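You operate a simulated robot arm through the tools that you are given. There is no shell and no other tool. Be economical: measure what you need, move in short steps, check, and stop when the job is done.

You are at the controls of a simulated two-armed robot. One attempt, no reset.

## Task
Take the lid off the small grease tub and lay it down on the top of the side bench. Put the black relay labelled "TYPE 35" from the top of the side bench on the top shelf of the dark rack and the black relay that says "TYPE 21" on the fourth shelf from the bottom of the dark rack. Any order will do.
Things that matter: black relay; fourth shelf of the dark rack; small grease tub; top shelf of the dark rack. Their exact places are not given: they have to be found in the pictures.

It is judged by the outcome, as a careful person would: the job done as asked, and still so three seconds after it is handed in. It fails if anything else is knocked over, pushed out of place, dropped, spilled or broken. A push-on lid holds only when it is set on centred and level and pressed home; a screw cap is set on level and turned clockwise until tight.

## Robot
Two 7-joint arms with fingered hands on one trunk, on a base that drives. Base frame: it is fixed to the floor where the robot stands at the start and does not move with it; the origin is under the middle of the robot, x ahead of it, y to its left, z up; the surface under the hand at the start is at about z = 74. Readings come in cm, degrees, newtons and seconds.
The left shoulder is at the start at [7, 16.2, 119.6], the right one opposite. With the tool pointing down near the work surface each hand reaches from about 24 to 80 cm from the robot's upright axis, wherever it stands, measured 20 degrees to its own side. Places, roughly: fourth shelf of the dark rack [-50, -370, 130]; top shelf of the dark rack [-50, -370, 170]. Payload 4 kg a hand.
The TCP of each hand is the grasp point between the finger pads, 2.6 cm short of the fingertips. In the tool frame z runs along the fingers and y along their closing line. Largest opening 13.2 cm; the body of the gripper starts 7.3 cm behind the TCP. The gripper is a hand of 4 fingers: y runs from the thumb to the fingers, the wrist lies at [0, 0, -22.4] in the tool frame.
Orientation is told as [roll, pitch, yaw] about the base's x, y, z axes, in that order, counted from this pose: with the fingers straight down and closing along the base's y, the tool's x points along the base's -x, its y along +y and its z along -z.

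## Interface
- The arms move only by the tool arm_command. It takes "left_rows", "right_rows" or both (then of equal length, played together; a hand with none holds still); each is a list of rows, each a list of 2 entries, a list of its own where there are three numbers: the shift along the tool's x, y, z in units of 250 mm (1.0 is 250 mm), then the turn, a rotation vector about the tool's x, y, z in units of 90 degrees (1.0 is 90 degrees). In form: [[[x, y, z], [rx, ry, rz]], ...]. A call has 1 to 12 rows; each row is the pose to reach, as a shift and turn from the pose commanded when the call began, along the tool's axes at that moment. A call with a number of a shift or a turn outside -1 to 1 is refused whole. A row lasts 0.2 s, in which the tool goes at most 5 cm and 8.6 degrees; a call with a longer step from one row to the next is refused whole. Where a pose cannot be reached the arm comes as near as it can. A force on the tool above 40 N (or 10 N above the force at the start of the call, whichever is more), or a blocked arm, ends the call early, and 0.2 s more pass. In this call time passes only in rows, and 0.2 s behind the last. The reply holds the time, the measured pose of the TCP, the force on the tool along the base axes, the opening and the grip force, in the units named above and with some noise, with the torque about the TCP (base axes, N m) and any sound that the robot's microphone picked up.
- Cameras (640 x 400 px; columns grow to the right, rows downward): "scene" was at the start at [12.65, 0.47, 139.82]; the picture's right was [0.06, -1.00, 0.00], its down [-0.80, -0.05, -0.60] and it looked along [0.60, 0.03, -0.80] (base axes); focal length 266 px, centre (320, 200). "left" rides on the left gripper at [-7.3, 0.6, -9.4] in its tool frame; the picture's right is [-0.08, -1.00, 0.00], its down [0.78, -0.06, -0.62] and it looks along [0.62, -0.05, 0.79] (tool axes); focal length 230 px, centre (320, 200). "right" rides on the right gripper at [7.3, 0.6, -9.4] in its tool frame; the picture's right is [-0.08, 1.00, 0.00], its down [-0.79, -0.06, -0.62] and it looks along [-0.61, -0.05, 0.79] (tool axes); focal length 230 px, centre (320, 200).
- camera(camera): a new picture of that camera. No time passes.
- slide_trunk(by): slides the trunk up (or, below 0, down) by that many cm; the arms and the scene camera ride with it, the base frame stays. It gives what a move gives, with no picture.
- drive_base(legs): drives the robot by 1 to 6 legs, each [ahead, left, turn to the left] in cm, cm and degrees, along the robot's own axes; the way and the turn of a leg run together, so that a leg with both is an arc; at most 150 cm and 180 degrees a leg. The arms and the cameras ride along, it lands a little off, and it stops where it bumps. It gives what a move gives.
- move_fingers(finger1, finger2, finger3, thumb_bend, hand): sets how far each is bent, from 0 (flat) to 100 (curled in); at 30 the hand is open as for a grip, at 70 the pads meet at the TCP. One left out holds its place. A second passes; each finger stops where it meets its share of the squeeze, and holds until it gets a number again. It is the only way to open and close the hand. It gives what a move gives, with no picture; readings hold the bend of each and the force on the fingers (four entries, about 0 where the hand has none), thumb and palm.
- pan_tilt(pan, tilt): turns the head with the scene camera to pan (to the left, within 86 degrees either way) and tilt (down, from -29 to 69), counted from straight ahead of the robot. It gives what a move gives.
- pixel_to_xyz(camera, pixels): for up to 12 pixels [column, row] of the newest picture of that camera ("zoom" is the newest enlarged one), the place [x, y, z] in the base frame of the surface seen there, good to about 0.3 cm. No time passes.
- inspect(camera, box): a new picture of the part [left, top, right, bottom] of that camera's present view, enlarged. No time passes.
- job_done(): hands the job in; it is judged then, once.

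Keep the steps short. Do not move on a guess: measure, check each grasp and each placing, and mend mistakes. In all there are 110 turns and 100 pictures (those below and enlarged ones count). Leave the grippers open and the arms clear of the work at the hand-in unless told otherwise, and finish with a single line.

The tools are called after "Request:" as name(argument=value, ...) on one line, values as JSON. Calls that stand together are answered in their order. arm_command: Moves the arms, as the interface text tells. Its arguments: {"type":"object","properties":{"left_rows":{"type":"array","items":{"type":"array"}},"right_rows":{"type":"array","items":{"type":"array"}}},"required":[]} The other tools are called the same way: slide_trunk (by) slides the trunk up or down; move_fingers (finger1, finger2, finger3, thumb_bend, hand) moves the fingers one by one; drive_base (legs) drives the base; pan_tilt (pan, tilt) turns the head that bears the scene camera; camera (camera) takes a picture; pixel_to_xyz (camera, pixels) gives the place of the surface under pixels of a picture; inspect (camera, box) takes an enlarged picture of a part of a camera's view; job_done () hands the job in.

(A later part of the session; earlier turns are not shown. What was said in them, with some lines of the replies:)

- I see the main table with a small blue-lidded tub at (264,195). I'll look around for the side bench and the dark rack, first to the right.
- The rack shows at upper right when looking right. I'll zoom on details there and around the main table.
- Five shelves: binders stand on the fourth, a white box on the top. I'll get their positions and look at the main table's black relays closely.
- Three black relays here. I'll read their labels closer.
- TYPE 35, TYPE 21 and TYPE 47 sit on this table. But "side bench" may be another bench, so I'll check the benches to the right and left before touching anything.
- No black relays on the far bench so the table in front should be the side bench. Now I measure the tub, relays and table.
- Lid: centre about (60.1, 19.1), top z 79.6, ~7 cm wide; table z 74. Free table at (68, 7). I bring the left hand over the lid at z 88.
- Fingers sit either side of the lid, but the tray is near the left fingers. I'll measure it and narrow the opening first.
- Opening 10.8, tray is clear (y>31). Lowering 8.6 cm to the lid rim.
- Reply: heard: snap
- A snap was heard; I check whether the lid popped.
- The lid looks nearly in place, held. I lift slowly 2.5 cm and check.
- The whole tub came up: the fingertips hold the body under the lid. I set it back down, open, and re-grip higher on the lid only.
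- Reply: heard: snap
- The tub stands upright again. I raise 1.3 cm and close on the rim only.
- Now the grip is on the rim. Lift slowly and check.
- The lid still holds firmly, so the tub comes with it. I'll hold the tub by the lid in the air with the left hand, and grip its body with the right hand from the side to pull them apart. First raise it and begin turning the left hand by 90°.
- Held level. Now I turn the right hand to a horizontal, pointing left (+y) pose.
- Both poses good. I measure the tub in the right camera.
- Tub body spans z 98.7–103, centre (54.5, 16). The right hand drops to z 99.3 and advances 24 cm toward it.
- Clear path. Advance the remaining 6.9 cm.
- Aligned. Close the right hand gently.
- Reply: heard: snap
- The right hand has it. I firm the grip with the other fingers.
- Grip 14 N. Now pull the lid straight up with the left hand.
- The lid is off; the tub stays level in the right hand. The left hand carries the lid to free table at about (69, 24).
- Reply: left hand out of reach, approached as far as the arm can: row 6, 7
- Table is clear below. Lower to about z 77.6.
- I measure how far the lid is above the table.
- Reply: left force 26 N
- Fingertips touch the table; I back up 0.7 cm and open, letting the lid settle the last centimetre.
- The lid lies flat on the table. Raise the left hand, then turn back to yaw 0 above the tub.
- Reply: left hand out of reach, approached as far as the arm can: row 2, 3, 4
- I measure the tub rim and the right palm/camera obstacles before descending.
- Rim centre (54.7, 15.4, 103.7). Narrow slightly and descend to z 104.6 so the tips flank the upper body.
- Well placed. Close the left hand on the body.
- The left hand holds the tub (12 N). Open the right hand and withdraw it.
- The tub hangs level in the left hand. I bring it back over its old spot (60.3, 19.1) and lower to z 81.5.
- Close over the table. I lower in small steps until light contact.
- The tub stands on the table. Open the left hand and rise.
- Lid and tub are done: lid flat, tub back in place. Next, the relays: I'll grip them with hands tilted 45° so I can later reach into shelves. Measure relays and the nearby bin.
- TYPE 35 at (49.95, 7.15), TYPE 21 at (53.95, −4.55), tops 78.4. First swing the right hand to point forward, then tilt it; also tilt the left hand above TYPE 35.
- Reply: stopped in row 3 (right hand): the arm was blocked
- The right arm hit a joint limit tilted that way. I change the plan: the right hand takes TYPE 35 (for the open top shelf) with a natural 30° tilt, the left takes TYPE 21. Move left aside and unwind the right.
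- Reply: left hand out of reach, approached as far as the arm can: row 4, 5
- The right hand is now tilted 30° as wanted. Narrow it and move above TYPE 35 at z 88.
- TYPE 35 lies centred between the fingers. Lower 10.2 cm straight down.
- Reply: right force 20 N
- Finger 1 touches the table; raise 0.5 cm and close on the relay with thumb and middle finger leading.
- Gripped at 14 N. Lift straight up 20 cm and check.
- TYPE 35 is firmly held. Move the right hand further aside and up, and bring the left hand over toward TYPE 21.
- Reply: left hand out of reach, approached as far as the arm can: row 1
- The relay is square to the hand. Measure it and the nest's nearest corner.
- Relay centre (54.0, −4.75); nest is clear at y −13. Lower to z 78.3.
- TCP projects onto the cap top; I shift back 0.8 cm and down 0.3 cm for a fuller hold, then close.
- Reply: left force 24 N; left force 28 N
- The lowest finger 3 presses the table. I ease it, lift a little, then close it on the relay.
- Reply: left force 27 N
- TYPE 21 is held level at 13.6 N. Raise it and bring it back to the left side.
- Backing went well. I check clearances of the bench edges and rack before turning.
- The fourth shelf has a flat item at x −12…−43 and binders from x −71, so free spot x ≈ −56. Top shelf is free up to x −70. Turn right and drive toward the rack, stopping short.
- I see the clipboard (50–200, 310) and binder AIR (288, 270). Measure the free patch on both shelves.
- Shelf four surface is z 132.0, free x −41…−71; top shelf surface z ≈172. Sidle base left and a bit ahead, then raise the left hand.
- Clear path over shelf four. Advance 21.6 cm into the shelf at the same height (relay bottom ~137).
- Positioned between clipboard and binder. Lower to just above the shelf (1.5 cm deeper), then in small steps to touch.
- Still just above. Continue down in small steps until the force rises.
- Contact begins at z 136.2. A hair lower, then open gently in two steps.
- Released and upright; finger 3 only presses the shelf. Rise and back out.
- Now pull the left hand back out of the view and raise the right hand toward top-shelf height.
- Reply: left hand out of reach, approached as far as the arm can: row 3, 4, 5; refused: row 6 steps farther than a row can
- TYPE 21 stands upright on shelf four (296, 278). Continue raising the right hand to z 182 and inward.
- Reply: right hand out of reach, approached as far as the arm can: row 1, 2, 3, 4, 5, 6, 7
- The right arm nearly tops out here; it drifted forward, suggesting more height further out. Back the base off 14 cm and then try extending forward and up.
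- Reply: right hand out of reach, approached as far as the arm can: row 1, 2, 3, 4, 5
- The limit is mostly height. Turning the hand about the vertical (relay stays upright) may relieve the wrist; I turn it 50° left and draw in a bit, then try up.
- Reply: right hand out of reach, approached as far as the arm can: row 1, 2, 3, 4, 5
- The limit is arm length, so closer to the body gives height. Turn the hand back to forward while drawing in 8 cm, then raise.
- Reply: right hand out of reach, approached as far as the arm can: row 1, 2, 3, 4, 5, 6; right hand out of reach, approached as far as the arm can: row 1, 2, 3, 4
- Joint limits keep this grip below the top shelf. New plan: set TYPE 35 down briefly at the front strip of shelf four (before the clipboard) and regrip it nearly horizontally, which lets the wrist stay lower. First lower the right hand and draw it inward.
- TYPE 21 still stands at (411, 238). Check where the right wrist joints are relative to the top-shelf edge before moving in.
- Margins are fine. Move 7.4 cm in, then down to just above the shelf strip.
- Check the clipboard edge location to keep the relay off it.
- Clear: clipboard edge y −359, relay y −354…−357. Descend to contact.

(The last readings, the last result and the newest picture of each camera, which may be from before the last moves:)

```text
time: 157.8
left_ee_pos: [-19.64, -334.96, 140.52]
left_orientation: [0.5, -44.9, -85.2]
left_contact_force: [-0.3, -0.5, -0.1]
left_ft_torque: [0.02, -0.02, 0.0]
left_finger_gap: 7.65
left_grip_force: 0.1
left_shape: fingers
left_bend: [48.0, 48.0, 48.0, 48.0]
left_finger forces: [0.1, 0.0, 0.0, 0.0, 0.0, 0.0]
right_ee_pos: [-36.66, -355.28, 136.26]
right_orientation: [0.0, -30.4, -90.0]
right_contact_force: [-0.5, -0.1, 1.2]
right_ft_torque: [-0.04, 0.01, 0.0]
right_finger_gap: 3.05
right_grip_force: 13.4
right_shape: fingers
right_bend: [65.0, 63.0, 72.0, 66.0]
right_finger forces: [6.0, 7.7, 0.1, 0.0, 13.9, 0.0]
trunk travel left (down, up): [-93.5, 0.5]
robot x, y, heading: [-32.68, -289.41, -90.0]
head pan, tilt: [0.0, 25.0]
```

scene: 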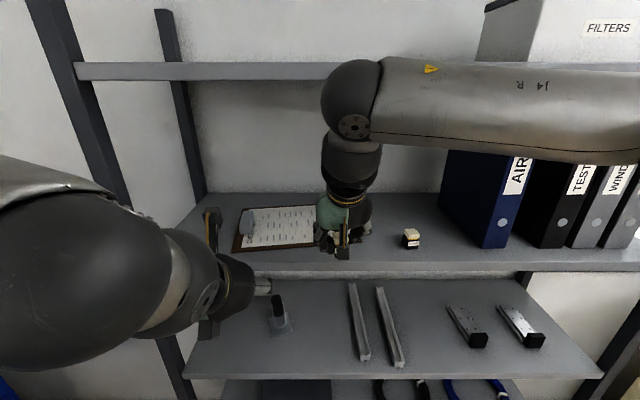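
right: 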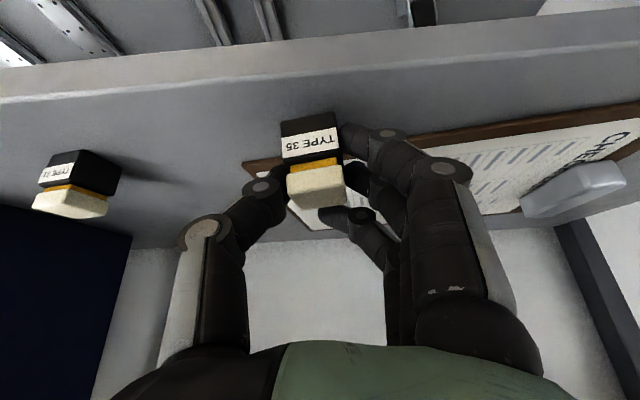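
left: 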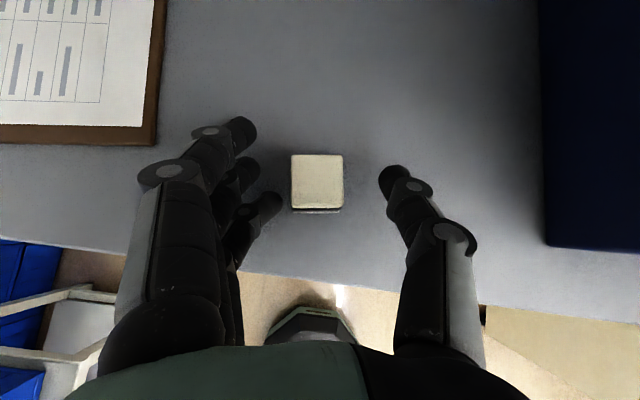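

Contact. A touch more, then open.

Request:
arm_command(right_rows=[[[0.002, 0, 0.004], [0, 0, 0]]])

Request:
move_fingers(hand="right", finger1=60, finger2=60, finger3=60, thumb_bend=62)

Request:
move_fingers(hand="right", finger1=47, finger2=47, finger3=47, thumb_bend=47)

Request:
arm_command(right_rows=[[[-0.01, 0, -0.017], [0, 0, 0]], [[-0.04, 0, -0.07], [0, 0, 0]], [[-0.09, 0, -0.156], [0, 0, 0]], [[-0.06, 0, -0.26], [0, 0, 0]], [[0.06, 0, -0.36], [0, 0, 0]], [[0.2, 0, -0.44], [0, 0, 0]], [[0.34, 0, -0.52], [0, 0, 0]]])

Request:
camera(camera="scene")

```text
time: 158.2
left_ee_pos: [-19.71, -334.85, 140.55]
left_orientation: [0.5, -45.0, -85.3]
left_contact_force: [-0.1, 0.0, 0.2]
left_ft_torque: [-0.02, 0.04, 0.04]
left_finger_gap: 7.64
left_grip_force: 0.2
left_shape: fingers
left_bend: [48.0, 48.0, 48.0, 48.0]
left_finger forces: [0.1, 0.0, 0.0, 0.0, 0.0, 0.0]
right_ee_pos: [-36.6, -355.26, 136.19]
right_orientation: [0.1, -30.3, -90.2]
right_contact_force: [0.1, -1.4, 6.1]
right_ft_torque: [-0.08, -0.08, -0.05]
right_finger_gap: 3.05
right_grip_force: 14.4
right_shape: fingers
right_bend: [66.0, 63.0, 72.0, 66.0]
right_finger forces: [6.0, 7.8, 0.0, 0.1, 15.0, 0.0]
trunk travel left (down, up): [-93.5, 0.5]
robot x, y, heading: [-32.89, -289.53, -90.4]
head pan, tilt: [0.0, 25.0]
```

```text
time: 159.2
left_ee_pos: [-19.67, -335.01, 140.48]
left_orientation: [0.4, -44.9, -85.3]
left_contact_force: [0.1, 1.0, -1.2]
left_ft_torque: [0.02, -0.01, -0.01]
left_finger_gap: 7.65
left_grip_force: 0.1
left_shape: fingers
left_bend: [48.0, 48.0, 48.0, 48.0]
left_finger forces: [0.0, 0.0, 0.0, 0.1, 0.0, 0.0]
right_ee_pos: [-36.62, -355.19, 136.14]
right_orientation: [0.0, -30.2, -90.1]
right_contact_force: [-0.4, 0.8, 0.5]
right_ft_torque: [0.03, 0.0, 0.03]
right_finger_gap: 3.66
right_grip_force: 0.0
right_shape: fingers
right_bend: [60.0, 60.0, 60.0, 62.0]
right_finger forces: [0.2, 0.3, 0.1, 0.1, 0.4, 0.0]
trunk travel left (down, up): [-93.5, 0.5]
robot x, y, heading: [-32.61, -289.62, -89.8]
head pan, tilt: [0.0, 25.0]
```

```text
time: 160.2
left_ee_pos: [-19.63, -334.93, 140.5]
left_orientation: [0.5, -45.0, -85.3]
left_contact_force: [0.2, -0.2, -0.3]
left_ft_torque: [-0.02, -0.02, 0.0]
left_finger_gap: 7.65
left_grip_force: 0.0
left_shape: fingers
left_bend: [48.0, 48.0, 48.0, 48.0]
left_finger forces: [0.0, 0.0, 0.0, 0.0, 0.1, 0.0]
right_ee_pos: [-36.56, -355.3, 136.19]
right_orientation: [0.0, -30.3, -90.1]
right_contact_force: [-0.5, -0.4, 4.1]
right_ft_torque: [0.02, -0.21, -0.03]
right_finger_gap: 7.86
right_grip_force: 2.6
right_shape: fingers
right_bend: [48.0, 47.0, 47.0, 47.0]
right_finger forces: [4.6, 0.0, 0.0, 0.0, 0.1, 0.0]
trunk travel left (down, up): [-93.5, 0.5]
robot x, y, heading: [-32.54, -289.67, -90.3]
head pan, tilt: [0.0, 25.0]
```

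```text
time: 161.8
left_ee_pos: [-19.62, -334.73, 140.53]
left_orientation: [0.5, -45.2, -85.3]
left_contact_force: [-0.5, -0.6, 0.5]
left_ft_torque: [-0.01, 0.02, 0.03]
left_finger_gap: 7.65
left_grip_force: 0.0
left_shape: fingers
left_bend: [48.0, 48.0, 48.0, 48.0]
left_finger forces: [0.0, 0.0, 0.0, 0.1, 0.1, 0.0]
right_ee_pos: [-36.4, -341.14, 143.23]
right_orientation: [0.0, -30.1, -90.1]
right_contact_force: [0.5, 1.0, -0.3]
right_ft_torque: [-0.02, -0.02, -0.02]
right_finger_gap: 8.0
right_grip_force: 0.0
right_shape: fingers
right_bend: [47.0, 47.0, 47.0, 47.0]
right_finger forces: [0.0, 0.0, 0.0, 0.0, 0.0, 0.1]
trunk travel left (down, up): [-93.5, 0.5]
robot x, y, heading: [-32.6, -289.07, -90.3]
head pan, tilt: [0.0, 25.0]
```

```text
16 pictures are left
```

scene: 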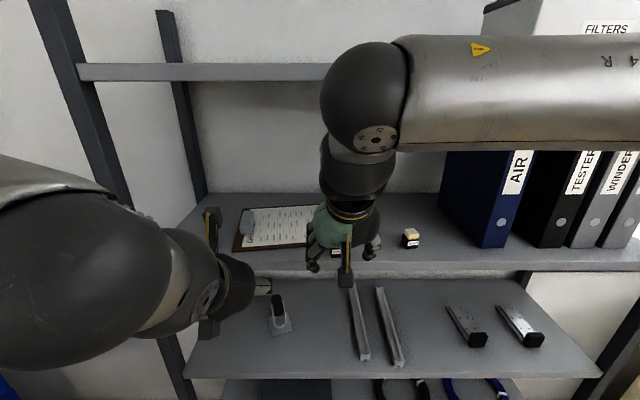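

Both relays should be standing. Back the base 20 cm, then tilt the right hand to 15° below horizontal while extending.

Request:
drive_base(legs=[[-20, 0, 0]])

Request:
arm_command(right_rows=[[[-0.08, 0, 0.047], [0, -0.0833, 0]], [[-0.16, 0, 0.093], [0, -0.1667, 0]], [[-0.24, 0, 0.14], [0, -0.25, 0]], [[-0.32, 0, 0.187], [0, -0.3333, 0]], [[-0.4, 0, 0.233], [0, -0.4167, 0]], [[-0.485, 0, 0.28], [0, -0.5, 0]]])

Request:
camera(camera="scene")

Request:
camera(camera="right")

```text
time: 163.4
left_ee_pos: [-19.71, -315.51, 140.28]
left_orientation: [0.5, -44.8, -85.6]
left_contact_force: [-0.4, -0.9, 0.2]
left_ft_torque: [-0.01, -0.01, 0.01]
left_finger_gap: 7.66
left_grip_force: 0.1
left_shape: fingers
left_bend: [48.0, 48.0, 48.0, 48.0]
left_finger forces: [0.0, 0.1, 0.0, 0.1, 0.0, 0.0]
right_ee_pos: [-36.51, -321.75, 142.93]
right_orientation: [0.0, -29.9, -90.2]
right_contact_force: [1.1, -0.6, -0.3]
right_ft_torque: [0.03, 0.04, 0.01]
right_finger_gap: 7.98
right_grip_force: 0.0
right_shape: fingers
right_bend: [47.0, 47.0, 47.0, 47.0]
right_finger forces: [0.0, 0.0, 0.1, 0.1, 0.1, 0.1]
trunk travel left (down, up): [-93.5, 0.5]
robot x, y, heading: [-32.52, -269.65, -90.2]
head pan, tilt: [0.0, 25.0]
```

```text
time: 164.8
left_ee_pos: [-19.79, -315.22, 140.35]
left_orientation: [0.5, -44.9, -85.6]
left_contact_force: [-0.7, 0.3, -0.1]
left_ft_torque: [0.02, 0.0, -0.01]
left_finger_gap: 7.68
left_grip_force: 0.1
left_shape: fingers
left_bend: [48.0, 48.0, 48.0, 48.0]
left_finger forces: [0.1, 0.0, 0.0, 0.1, 0.0, 0.0]
right_ee_pos: [-36.52, -335.52, 143.12]
right_orientation: [-0.2, -75.2, -90.2]
right_contact_force: [1.0, -0.7, 0.1]
right_ft_torque: [-0.04, -0.02, 0.0]
right_finger_gap: 7.97
right_grip_force: 0.0
right_shape: fingers
right_bend: [47.0, 47.0, 47.0, 47.0]
right_finger forces: [0.1, 0.1, 0.0, 0.1, 0.0, 0.0]
trunk travel left (down, up): [-93.5, 0.5]
robot x, y, heading: [-32.94, -269.76, -90.4]
head pan, tilt: [0.0, 25.0]
```

```text
15 pictures are left
```

scene: 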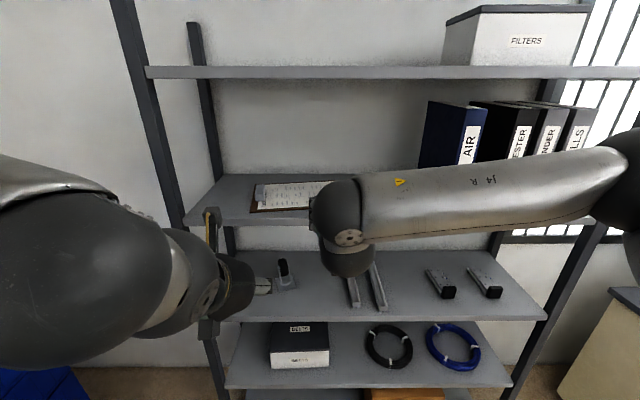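

```text
14 pictures are left
```

right: 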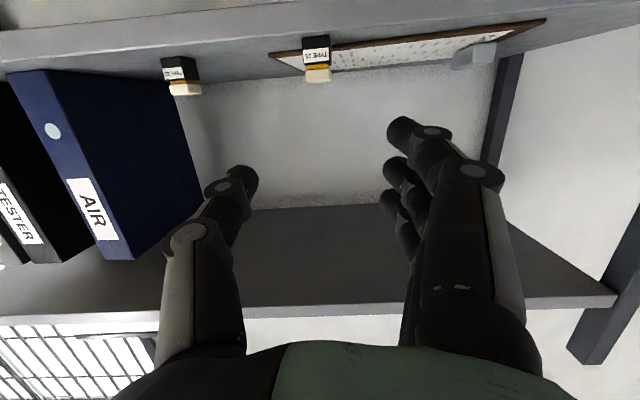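

Both relays stand upright in the right camera: TYPE 35 at (317,60), TYPE 21 at (181,75). Measure TYPE 35.

Request:
pixel_to_xyz(camera="right", pixels=[[316, 54], [317, 75], [304, 60], [329, 58], [316, 40], [316, 46]])

```text
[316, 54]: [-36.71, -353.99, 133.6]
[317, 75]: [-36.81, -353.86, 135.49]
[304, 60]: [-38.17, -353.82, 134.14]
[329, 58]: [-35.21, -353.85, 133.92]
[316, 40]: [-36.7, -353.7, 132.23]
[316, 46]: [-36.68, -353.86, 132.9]
```

Relay centre (−36.7, −355.2). Lower to z 136.5, then move forward 15 cm.

Request:
arm_command(right_rows=[[[0.13, -0.008, 0.035], [0, 0, 0]], [[0.255, -0.008, 0.068], [0, 0, 0]], [[0.215, -0.008, 0.213], [0, 0, 0]], [[0.177, -0.008, 0.358], [0, 0, 0]], [[0.138, -0.008, 0.503], [0, 0, 0]], [[0.1, -0.008, 0.648], [0, 0, 0]]])

Request:
camera(camera="right")

```text
time: 166.2
left_ee_pos: [-19.73, -315.12, 140.36]
left_orientation: [0.4, -44.9, -85.5]
left_contact_force: [0.2, 0.2, 0.8]
left_ft_torque: [0.03, 0.0, 0.01]
left_finger_gap: 7.66
left_grip_force: 0.0
left_shape: fingers
left_bend: [48.0, 48.0, 48.0, 48.0]
left_finger forces: [0.0, 0.0, 0.0, 0.1, 0.1, 0.0]
right_ee_pos: [-37.03, -350.41, 136.65]
right_orientation: [0.2, -75.0, -90.5]
right_contact_force: [-0.5, 0.0, 0.1]
right_ft_torque: [0.03, -0.05, 0.01]
right_finger_gap: 8.03
right_grip_force: 0.0
right_shape: fingers
right_bend: [47.0, 47.0, 47.0, 47.0]
right_finger forces: [0.0, 0.0, 0.0, 0.1, 0.0, 0.0]
trunk travel left (down, up): [-93.5, 0.5]
robot x, y, heading: [-32.67, -269.18, -90.4]
head pan, tilt: [0.0, 25.0]
```

```text
13 pictures are left
```

right: 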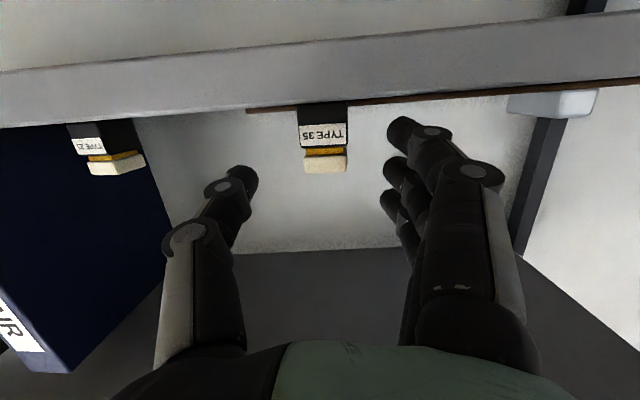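

Centred. Final 4.5 cm forward and 1 cm down, then close.

Request:
arm_command(right_rows=[[[-0.022, 0.008, 0.087], [0, 0, 0]], [[-0.046, 0.008, 0.174], [0, 0, 0]], [[-0.027, 0.008, 0.179], [0, 0, 0]], [[-0.008, 0.008, 0.184], [0, 0, 0]]])

Request:
move_fingers(hand="right", finger1=60, finger2=60, finger3=60, thumb_bend=60)

Request:
move_fingers(hand="right", finger1=72, finger2=72, finger3=66, thumb_bend=72)

Request:
camera(camera="right")

```text
time: 167.2
left_ee_pos: [-19.73, -314.9, 140.52]
left_orientation: [0.4, -44.9, -85.6]
left_contact_force: [0.3, 0.0, 0.2]
left_ft_torque: [-0.01, 0.01, 0.01]
left_finger_gap: 7.67
left_grip_force: 0.0
left_shape: fingers
left_bend: [48.0, 48.0, 48.0, 48.0]
left_finger forces: [0.0, 0.0, 0.0, 0.0, 0.0, 0.0]
right_ee_pos: [-36.74, -354.44, 135.75]
right_orientation: [0.1, -75.2, -90.5]
right_contact_force: [-1.1, 0.4, 0.5]
right_ft_torque: [0.0, -0.02, -0.02]
right_finger_gap: 7.99
right_grip_force: 0.0
right_shape: fingers
right_bend: [47.0, 47.0, 47.0, 47.0]
right_finger forces: [0.0, 0.0, 0.0, 0.0, 0.1, 0.0]
trunk travel left (down, up): [-93.5, 0.5]
robot x, y, heading: [-32.37, -269.59, -90.2]
head pan, tilt: [0.0, 25.0]
```

```text
time: 168.2
left_ee_pos: [-19.75, -314.9, 140.51]
left_orientation: [0.3, -45.0, -85.6]
left_contact_force: [-0.5, -0.2, -0.3]
left_ft_torque: [0.01, 0.01, 0.02]
left_finger_gap: 7.68
left_grip_force: 0.0
left_shape: fingers
left_bend: [48.0, 48.0, 48.0, 48.0]
left_finger forces: [0.1, 0.1, 0.0, 0.0, 0.1, 0.1]
right_ee_pos: [-36.62, -354.61, 135.56]
right_orientation: [0.0, -75.2, -90.3]
right_contact_force: [-0.1, 0.3, -0.3]
right_ft_torque: [-0.01, 0.0, -0.03]
right_finger_gap: 4.02
right_grip_force: 0.1
right_shape: fingers
right_bend: [60.0, 60.0, 60.0, 60.0]
right_finger forces: [0.2, 0.0, 0.0, 0.0, 0.1, 0.0]
trunk travel left (down, up): [-93.5, 0.5]
robot x, y, heading: [-32.1, -269.67, -90.4]
head pan, tilt: [0.0, 25.0]
```

```text
time: 169.2
left_ee_pos: [-19.7, -314.98, 140.48]
left_orientation: [0.4, -45.0, -85.6]
left_contact_force: [0.5, -0.3, -0.1]
left_ft_torque: [-0.02, -0.01, -0.02]
left_finger_gap: 7.67
left_grip_force: 0.0
left_shape: fingers
left_bend: [48.0, 48.0, 48.0, 48.0]
left_finger forces: [0.1, 0.1, 0.0, 0.0, 0.0, 0.0]
right_ee_pos: [-36.77, -354.61, 135.69]
right_orientation: [0.0, -75.3, -90.3]
right_contact_force: [1.0, -0.1, 2.2]
right_ft_torque: [0.02, -0.05, -0.01]
right_finger_gap: 3.1
right_grip_force: 15.0
right_shape: fingers
right_bend: [67.0, 67.0, 66.0, 66.0]
right_finger forces: [9.1, 6.3, 0.0, 0.0, 14.3, 0.1]
trunk travel left (down, up): [-93.5, 0.5]
robot x, y, heading: [-32.35, -269.7, -90.0]
head pan, tilt: [0.0, 25.0]
```

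```text
12 pictures are left
```

right: 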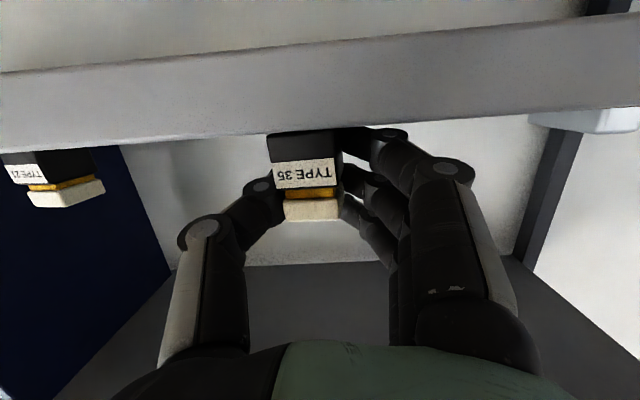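

Held at 15 N. Lift 3 cm, back out 15 cm, then raise.

Request:
arm_command(right_rows=[[[-0.04, 0, -0.011], [0, 0, 0]], [[-0.116, 0, -0.031], [0, 0, 0]], [[-0.08, 0, -0.166], [0, 0, 0]], [[-0.044, 0, -0.301], [0, 0, 0]], [[-0.008, 0, -0.437], [0, 0, 0]], [[0.039, 0, -0.611], [0, 0, 0]]])

Request:
arm_command(right_rows=[[[-0.155, 0, -0.041], [0, 0, 0]], [[-0.309, 0, -0.083], [0, 0, 0]], [[-0.464, 0, -0.124], [0, 0, 0]], [[-0.618, 0, -0.166], [0, 0, 0]], [[-0.773, 0, -0.207], [0, 0, 0]], [[-0.927, 0, -0.249], [0, 0, 0]]])

Request:
arm_command(right_rows=[[[-0.14, 0, -0.037], [0, 0, 0]], [[-0.28, 0, -0.075], [0, 0, 0]], [[-0.42, 0, -0.112], [0, 0, 0]], [[-0.56, 0, -0.15], [0, 0, 0]], [[-0.7, 0, -0.187], [0, 0, 0]]])

Request:
camera(camera="right")

```text
time: 170.6
left_ee_pos: [-19.75, -314.84, 140.5]
left_orientation: [0.5, -45.2, -85.7]
left_contact_force: [0.3, 0.4, 0.3]
left_ft_torque: [-0.01, -0.01, 0.0]
left_finger_gap: 7.67
left_grip_force: 0.1
left_shape: fingers
left_bend: [48.0, 48.0, 48.0, 48.0]
left_finger forces: [0.0, 0.0, 0.1, 0.1, 0.1, 0.1]
right_ee_pos: [-36.56, -339.39, 138.72]
right_orientation: [0.0, -75.2, -90.3]
right_contact_force: [-1.7, 0.3, -0.8]
right_ft_torque: [0.02, 0.02, 0.0]
right_finger_gap: 3.06
right_grip_force: 12.7
right_shape: fingers
right_bend: [67.0, 69.0, 66.0, 66.0]
right_finger forces: [8.1, 4.4, 0.1, 0.0, 13.2, 0.0]
trunk travel left (down, up): [-93.5, 0.5]
robot x, y, heading: [-32.75, -269.18, -90.4]
head pan, tilt: [0.0, 25.0]
```

```text
time: 172.0
left_ee_pos: [-19.67, -314.81, 140.43]
left_orientation: [0.4, -45.0, -85.5]
left_contact_force: [-0.3, 0.6, 0.0]
left_ft_torque: [-0.04, 0.0, 0.03]
left_finger_gap: 7.65
left_grip_force: 0.0
left_shape: fingers
left_bend: [48.0, 48.0, 48.0, 48.0]
left_finger forces: [0.0, 0.0, 0.0, 0.0, 0.0, 0.0]
right_ee_pos: [-36.65, -339.56, 162.62]
right_orientation: [-0.3, -75.1, -89.9]
right_contact_force: [0.0, -0.1, -0.7]
right_ft_torque: [0.04, 0.02, 0.03]
right_finger_gap: 3.05
right_grip_force: 12.3
right_shape: fingers
right_bend: [67.0, 69.0, 66.0, 66.0]
right_finger forces: [8.0, 4.4, 0.1, 0.0, 12.9, 0.0]
trunk travel left (down, up): [-93.5, 0.5]
robot x, y, heading: [-32.37, -269.29, -90.1]
head pan, tilt: [0.0, 25.0]
```

```text
time: 173.2
left_ee_pos: [-19.72, -314.77, 140.59]
left_orientation: [0.3, -45.1, -85.6]
left_contact_force: [-0.5, -0.2, -0.5]
left_ft_torque: [-0.04, 0.0, 0.0]
left_finger_gap: 7.65
left_grip_force: 0.1
left_shape: fingers
left_bend: [48.0, 48.0, 48.0, 48.0]
left_finger forces: [0.1, 0.0, 0.0, 0.1, 0.0, 0.0]
right_ee_pos: [-36.41, -339.01, 180.71]
right_orientation: [-0.1, -75.1, -90.3]
right_contact_force: [0.3, 0.1, -1.5]
right_ft_torque: [0.0, 0.0, -0.01]
right_finger_gap: 3.02
right_grip_force: 12.2
right_shape: fingers
right_bend: [67.0, 69.0, 66.0, 67.0]
right_finger forces: [7.9, 4.2, 0.0, 0.0, 12.8, 0.0]
trunk travel left (down, up): [-93.5, 0.5]
robot x, y, heading: [-32.49, -269.77, -90.6]
head pan, tilt: [0.0, 25.0]
```

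```text
11 pictures are left
```

right: 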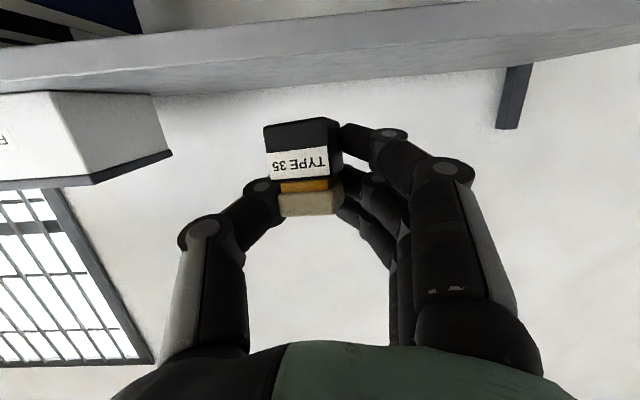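

TYPE 35 is at z 180.7, above the top shelf, box well to the right. Drive forward 17 cm so it hovers over the shelf.

Request:
drive_base(legs=[[17, 0, 0.4]])

Request:
camera(camera="right")

Request:
pixel_to_xyz(camera="right", pixels=[[300, 165], [300, 125], [300, 60], [300, 90], [450, 60], [200, 80], [150, 150]])

```text
time: 174.7
left_ee_pos: [-19.42, -331.54, 140.71]
left_orientation: [0.5, -45.1, -85.2]
left_contact_force: [-0.2, 0.2, 0.3]
left_ft_torque: [-0.02, 0.03, -0.01]
left_finger_gap: 7.66
left_grip_force: 0.0
left_shape: fingers
left_bend: [48.0, 48.0, 48.0, 48.0]
left_finger forces: [0.0, 0.0, 0.0, 0.0, 0.0, 0.1]
right_ee_pos: [-35.92, -355.89, 180.71]
right_orientation: [0.0, -75.3, -89.8]
right_contact_force: [0.1, 0.9, -0.4]
right_ft_torque: [0.01, 0.0, -0.05]
right_finger_gap: 3.04
right_grip_force: 12.9
right_shape: fingers
right_bend: [67.0, 70.0, 66.0, 67.0]
right_finger forces: [7.9, 4.2, 0.1, 0.0, 12.7, 0.0]
trunk travel left (down, up): [-93.5, 0.5]
robot x, y, heading: [-32.64, -286.73, -89.9]
head pan, tilt: [0.0, 25.0]
```

```text
10 pictures are left
```

right: 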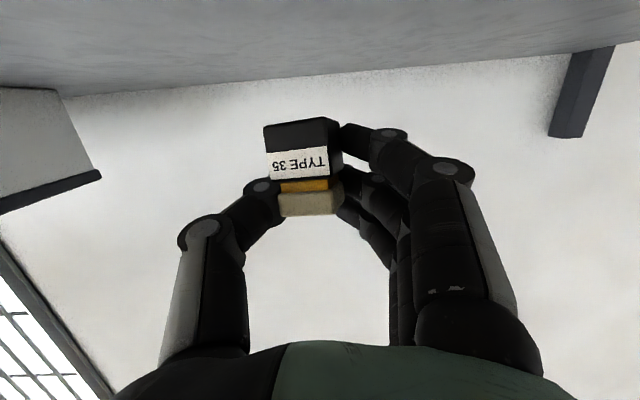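

```text
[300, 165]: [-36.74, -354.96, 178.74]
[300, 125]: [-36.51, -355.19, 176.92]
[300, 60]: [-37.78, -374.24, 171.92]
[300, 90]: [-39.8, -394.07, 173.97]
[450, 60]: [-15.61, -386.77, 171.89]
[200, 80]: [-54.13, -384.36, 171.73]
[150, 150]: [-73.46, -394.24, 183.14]
```

Relay bottom ≈176.8, shelf 171.9. Go 1.5 cm deeper and 4.4 cm down, then small steps.

Request:
arm_command(right_rows=[[[-0.0155, 0, 0.058], [0, 0, 0]], [[0.07, 0, 0.08], [0, 0, 0]], [[0.13, 0, 0.095], [0, 0, 0]], [[0.154, 0, 0.103], [0, 0, 0]]])

Request:
arm_command(right_rows=[[[0.006, 0, 0.002], [0, 0, 0]], [[0.012, 0, 0.003], [0, 0, 0]], [[0.018, 0, 0.005], [0, 0, 0]]])

```text
time: 175.7
left_ee_pos: [-19.41, -332.19, 140.43]
left_orientation: [0.4, -45.0, -85.2]
left_contact_force: [-0.3, 0.3, -0.1]
left_ft_torque: [0.02, -0.01, -0.02]
left_finger_gap: 7.65
left_grip_force: 0.1
left_shape: fingers
left_bend: [48.0, 48.0, 48.0, 48.0]
left_finger forces: [0.0, 0.1, 0.1, 0.1, 0.0, 0.0]
right_ee_pos: [-35.95, -358.2, 176.18]
right_orientation: [-0.1, -75.2, -89.7]
right_contact_force: [0.4, -0.8, 0.8]
right_ft_torque: [0.01, -0.02, 0.0]
right_finger_gap: 3.04
right_grip_force: 13.4
right_shape: fingers
right_bend: [67.0, 70.0, 66.0, 67.0]
right_finger forces: [8.3, 4.7, 0.0, 0.0, 13.1, 0.0]
trunk travel left (down, up): [-93.5, 0.5]
robot x, y, heading: [-32.74, -286.46, -89.6]
head pan, tilt: [0.0, 25.0]
```

```text
time: 176.5
left_ee_pos: [-19.28, -331.91, 140.46]
left_orientation: [0.4, -45.0, -85.1]
left_contact_force: [-0.5, 0.1, 0.0]
left_ft_torque: [0.04, 0.02, -0.02]
left_finger_gap: 7.67
left_grip_force: 0.2
left_shape: fingers
left_bend: [48.0, 48.0, 48.0, 48.0]
left_finger forces: [0.0, 0.0, 0.0, 0.0, 0.0, 0.0]
right_ee_pos: [-35.97, -357.83, 175.79]
right_orientation: [0.1, -75.3, -89.9]
right_contact_force: [-0.1, -1.6, 6.4]
right_ft_torque: [0.03, -0.02, -0.02]
right_finger_gap: 3.02
right_grip_force: 16.5
right_shape: fingers
right_bend: [68.0, 69.0, 66.0, 67.0]
right_finger forces: [10.2, 6.9, 0.0, 0.1, 15.9, 0.0]
trunk travel left (down, up): [-93.5, 0.5]
robot x, y, heading: [-32.75, -286.56, -89.7]
head pan, tilt: [0.0, 25.0]
```

Contact at 6 N. Open gently and back straight out.

Request:
move_fingers(hand="right", finger1=60, finger2=60, finger3=58, thumb_bend=62)

Request:
move_fingers(hand="right", finger1=46, finger2=46, finger3=46, thumb_bend=46)

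Request:
camera(camera="right")

```text
time: 177.5
left_ee_pos: [-19.45, -331.97, 140.41]
left_orientation: [0.3, -45.0, -85.1]
left_contact_force: [0.6, 0.2, 0.8]
left_ft_torque: [-0.01, 0.03, 0.0]
left_finger_gap: 7.66
left_grip_force: 0.0
left_shape: fingers
left_bend: [48.0, 48.0, 48.0, 48.0]
left_finger forces: [0.1, 0.0, 0.1, 0.0, 0.1, 0.1]
right_ee_pos: [-35.93, -358.05, 175.7]
right_orientation: [0.0, -75.2, -89.8]
right_contact_force: [-1.0, -0.2, 0.3]
right_ft_torque: [-0.01, 0.01, -0.02]
right_finger_gap: 3.66
right_grip_force: 0.5
right_shape: fingers
right_bend: [60.0, 60.0, 57.0, 62.0]
right_finger forces: [0.0, 0.1, 0.1, 0.0, 0.0, 0.1]
trunk travel left (down, up): [-93.5, 0.5]
robot x, y, heading: [-32.36, -286.9, -89.6]
head pan, tilt: [0.0, 25.0]
```

```text
time: 178.5
left_ee_pos: [-19.43, -332.02, 140.43]
left_orientation: [0.4, -45.0, -85.2]
left_contact_force: [-0.6, -1.0, 0.1]
left_ft_torque: [-0.02, 0.0, -0.01]
left_finger_gap: 7.67
left_grip_force: 0.1
left_shape: fingers
left_bend: [48.0, 48.0, 48.0, 48.0]
left_finger forces: [0.1, 0.0, 0.1, 0.0, 0.1, 0.0]
right_ee_pos: [-36.04, -358.02, 175.67]
right_orientation: [0.0, -75.2, -89.8]
right_contact_force: [-0.6, -0.8, 0.4]
right_ft_torque: [-0.03, 0.01, -0.01]
right_finger_gap: 8.33
right_grip_force: 0.0
right_shape: fingers
right_bend: [46.0, 46.0, 46.0, 46.0]
right_finger forces: [0.1, 0.0, 0.0, 0.0, 0.1, 0.0]
trunk travel left (down, up): [-93.5, 0.5]
robot x, y, heading: [-32.59, -286.27, -89.8]
head pan, tilt: [0.0, 25.0]
```

```text
9 pictures are left
```

right: 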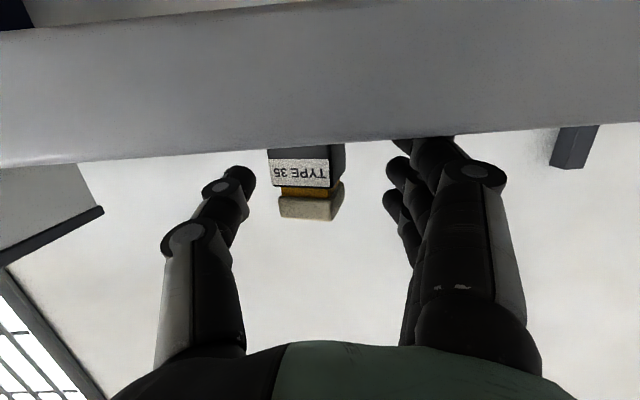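

The relay stands between the open fingers. Withdraw straight back with the arm, then back the base.

Request:
arm_command(right_rows=[[[0.015, 0, -0.1], [0, 0, 0]], [[0.035, 0, -0.22], [0, 0, 0]], [[0.06, 0, -0.33], [0, 0, 0]], [[0.085, 0, -0.44], [0, 0, 0]], [[0.106, 0, -0.551], [0, 0, 0]]])

Request:
drive_base(legs=[[-35, 0, 0]])

Request:
pan_tilt(pan=0, tilt=10)

Request:
camera(camera="scene")

Request:
camera(camera="right")

```text
time: 179.7
left_ee_pos: [-19.52, -332.05, 140.6]
left_orientation: [0.5, -45.1, -85.1]
left_contact_force: [0.5, -0.4, -0.6]
left_ft_torque: [0.01, -0.02, 0.01]
left_finger_gap: 7.65
left_grip_force: 0.1
left_shape: fingers
left_bend: [48.0, 48.0, 48.0, 48.0]
left_finger forces: [0.0, 0.1, 0.0, 0.1, 0.0, 0.0]
right_ee_pos: [-36.11, -345.29, 176.66]
right_orientation: [-0.2, -75.2, -89.8]
right_contact_force: [1.1, -0.1, -0.2]
right_ft_torque: [0.01, -0.01, 0.05]
right_finger_gap: 8.34
right_grip_force: 0.0
right_shape: fingers
right_bend: [46.0, 46.0, 46.0, 46.0]
right_finger forces: [0.0, 0.0, 0.0, 0.1, 0.0, 0.1]
right hand out of reach, approached as far as the arm can: row 5
trunk travel left (down, up): [-93.5, 0.5]
robot x, y, heading: [-33.02, -286.39, -89.6]
head pan, tilt: [0.0, 25.0]
```

```text
time: 181.9
left_ee_pos: [-19.28, -297.45, 140.34]
left_orientation: [0.5, -45.0, -84.8]
left_contact_force: [-0.1, 0.5, -1.0]
left_ft_torque: [0.0, 0.01, 0.03]
left_finger_gap: 7.66
left_grip_force: 0.0
left_shape: fingers
left_bend: [48.0, 48.0, 48.0, 48.0]
left_finger forces: [0.0, 0.0, 0.0, 0.1, 0.0, 0.0]
right_ee_pos: [-35.9, -311.08, 176.44]
right_orientation: [0.1, -75.0, -89.6]
right_contact_force: [0.4, -0.6, -0.4]
right_ft_torque: [-0.02, -0.01, -0.01]
right_finger_gap: 8.33
right_grip_force: 0.0
right_shape: fingers
right_bend: [46.0, 46.0, 46.0, 46.0]
right_finger forces: [0.1, 0.1, 0.0, 0.1, 0.1, 0.0]
trunk travel left (down, up): [-93.5, 0.5]
robot x, y, heading: [-32.99, -252.23, -89.5]
head pan, tilt: [0.0, 25.0]
```

```text
time: 182.7
left_ee_pos: [-19.35, -297.02, 140.55]
left_orientation: [0.3, -45.0, -84.8]
left_contact_force: [-0.3, -0.4, -0.2]
left_ft_torque: [-0.02, 0.01, -0.03]
left_finger_gap: 7.66
left_grip_force: 0.1
left_shape: fingers
left_bend: [48.0, 48.0, 48.0, 48.0]
left_finger forces: [0.0, 0.1, 0.1, 0.0, 0.0, 0.1]
right_ee_pos: [-35.94, -310.77, 176.66]
right_orientation: [0.0, -75.0, -89.6]
right_contact_force: [-0.7, -0.6, -0.2]
right_ft_torque: [0.03, 0.0, -0.01]
right_finger_gap: 8.32
right_grip_force: 0.2
right_shape: fingers
right_bend: [46.0, 46.0, 46.0, 46.0]
right_finger forces: [0.1, 0.0, 0.1, 0.0, 0.1, 0.1]
trunk travel left (down, up): [-93.5, 0.5]
robot x, y, heading: [-32.96, -252.12, -89.5]
head pan, tilt: [0.0, 10.0]
```

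```text
8 pictures are left
```

scene: 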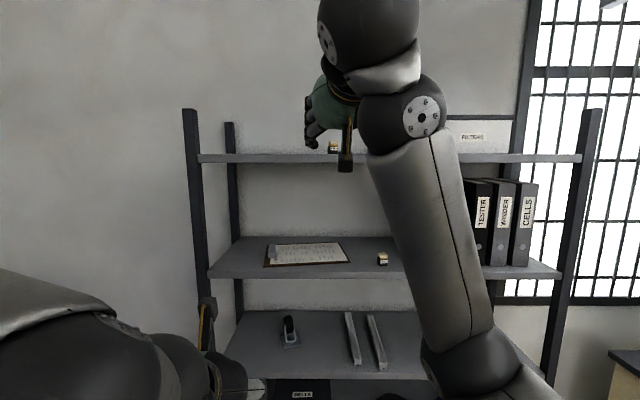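

```text
7 pictures are left
```

right: 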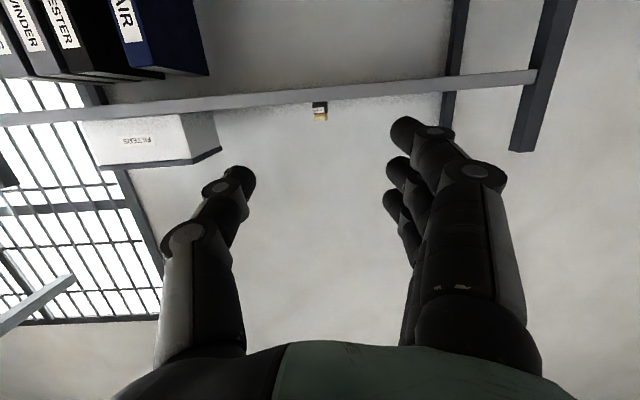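

Both relays stand: TYPE 35 on the top shelf (334,147), TYPE 21 on the fourth (382,258). Open both hands fully and confirm with a zoom.

Request:
move_fingers(hand="right", finger1=30, finger2=30, finger3=30, thumb_bend=30)

Request:
move_fingers(hand="left", finger1=30, finger2=30, finger3=30, thumb_bend=30)

Request:
inspect(camera="scene", box=[300, 130, 420, 280])

```text
time: 183.7
left_ee_pos: [-19.36, -297.18, 140.6]
left_orientation: [0.4, -45.1, -84.8]
left_contact_force: [0.7, -1.0, -0.6]
left_ft_torque: [-0.03, 0.0, 0.02]
left_finger_gap: 7.65
left_grip_force: 0.1
left_shape: fingers
left_bend: [48.0, 48.0, 48.0, 48.0]
left_finger forces: [0.0, 0.0, 0.1, 0.1, 0.1, 0.1]
right_ee_pos: [-35.94, -310.79, 176.75]
right_orientation: [0.0, -75.1, -89.6]
right_contact_force: [0.3, 0.6, 0.6]
right_ft_torque: [-0.02, 0.01, 0.0]
right_finger_gap: 13.6
right_grip_force: 0.0
right_shape: fingers
right_bend: [30.0, 30.0, 30.0, 30.0]
right_finger forces: [0.1, 0.0, 0.0, 0.0, 0.0, 0.0]
trunk travel left (down, up): [-93.5, 0.5]
robot x, y, heading: [-32.65, -251.88, -89.4]
head pan, tilt: [0.0, 10.0]
```

```text
time: 184.7
left_ee_pos: [-19.27, -297.17, 140.36]
left_orientation: [0.4, -45.0, -84.7]
left_contact_force: [0.2, 0.2, -0.2]
left_ft_torque: [-0.02, 0.02, 0.01]
left_finger_gap: 13.56
left_grip_force: 0.1
left_shape: fingers
left_bend: [30.0, 30.0, 30.0, 30.0]
left_finger forces: [0.1, 0.0, 0.1, 0.0, 0.0, 0.1]
right_ee_pos: [-35.99, -310.76, 176.7]
right_orientation: [-0.1, -75.2, -89.6]
right_contact_force: [0.4, -0.4, 0.2]
right_ft_torque: [0.0, 0.0, -0.01]
right_finger_gap: 13.56
right_grip_force: 0.0
right_shape: fingers
right_bend: [30.0, 30.0, 30.0, 30.0]
right_finger forces: [0.0, 0.1, 0.0, 0.0, 0.0, 0.1]
trunk travel left (down, up): [-93.5, 0.5]
robot x, y, heading: [-32.79, -251.73, -89.5]
head pan, tilt: [0.0, 10.0]
```

```text
2.67 times, centred on (360, 205) of scene
```

zoom: 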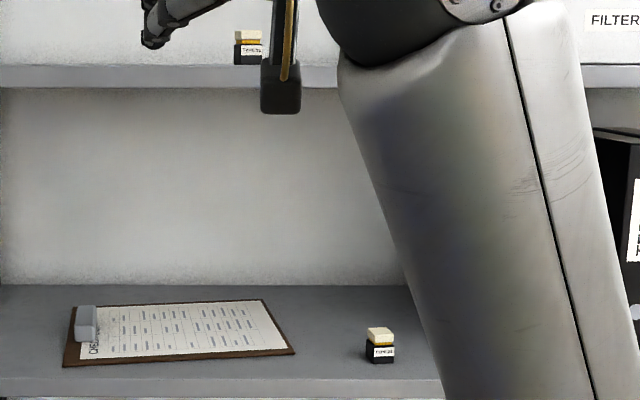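

Both relays stand upright on their shelves, the hands are open and the arms are clear; I hand in.

Request:
job_done()

```text
The job is handed in.
```

The grease tub's lid lies flat on the side bench, TYPE 35 stands on the top shelf of the dark rack, TYPE 21 stands on its fourth shelf, and the job is handed in; I took the table in front of the robot to be the side bench.
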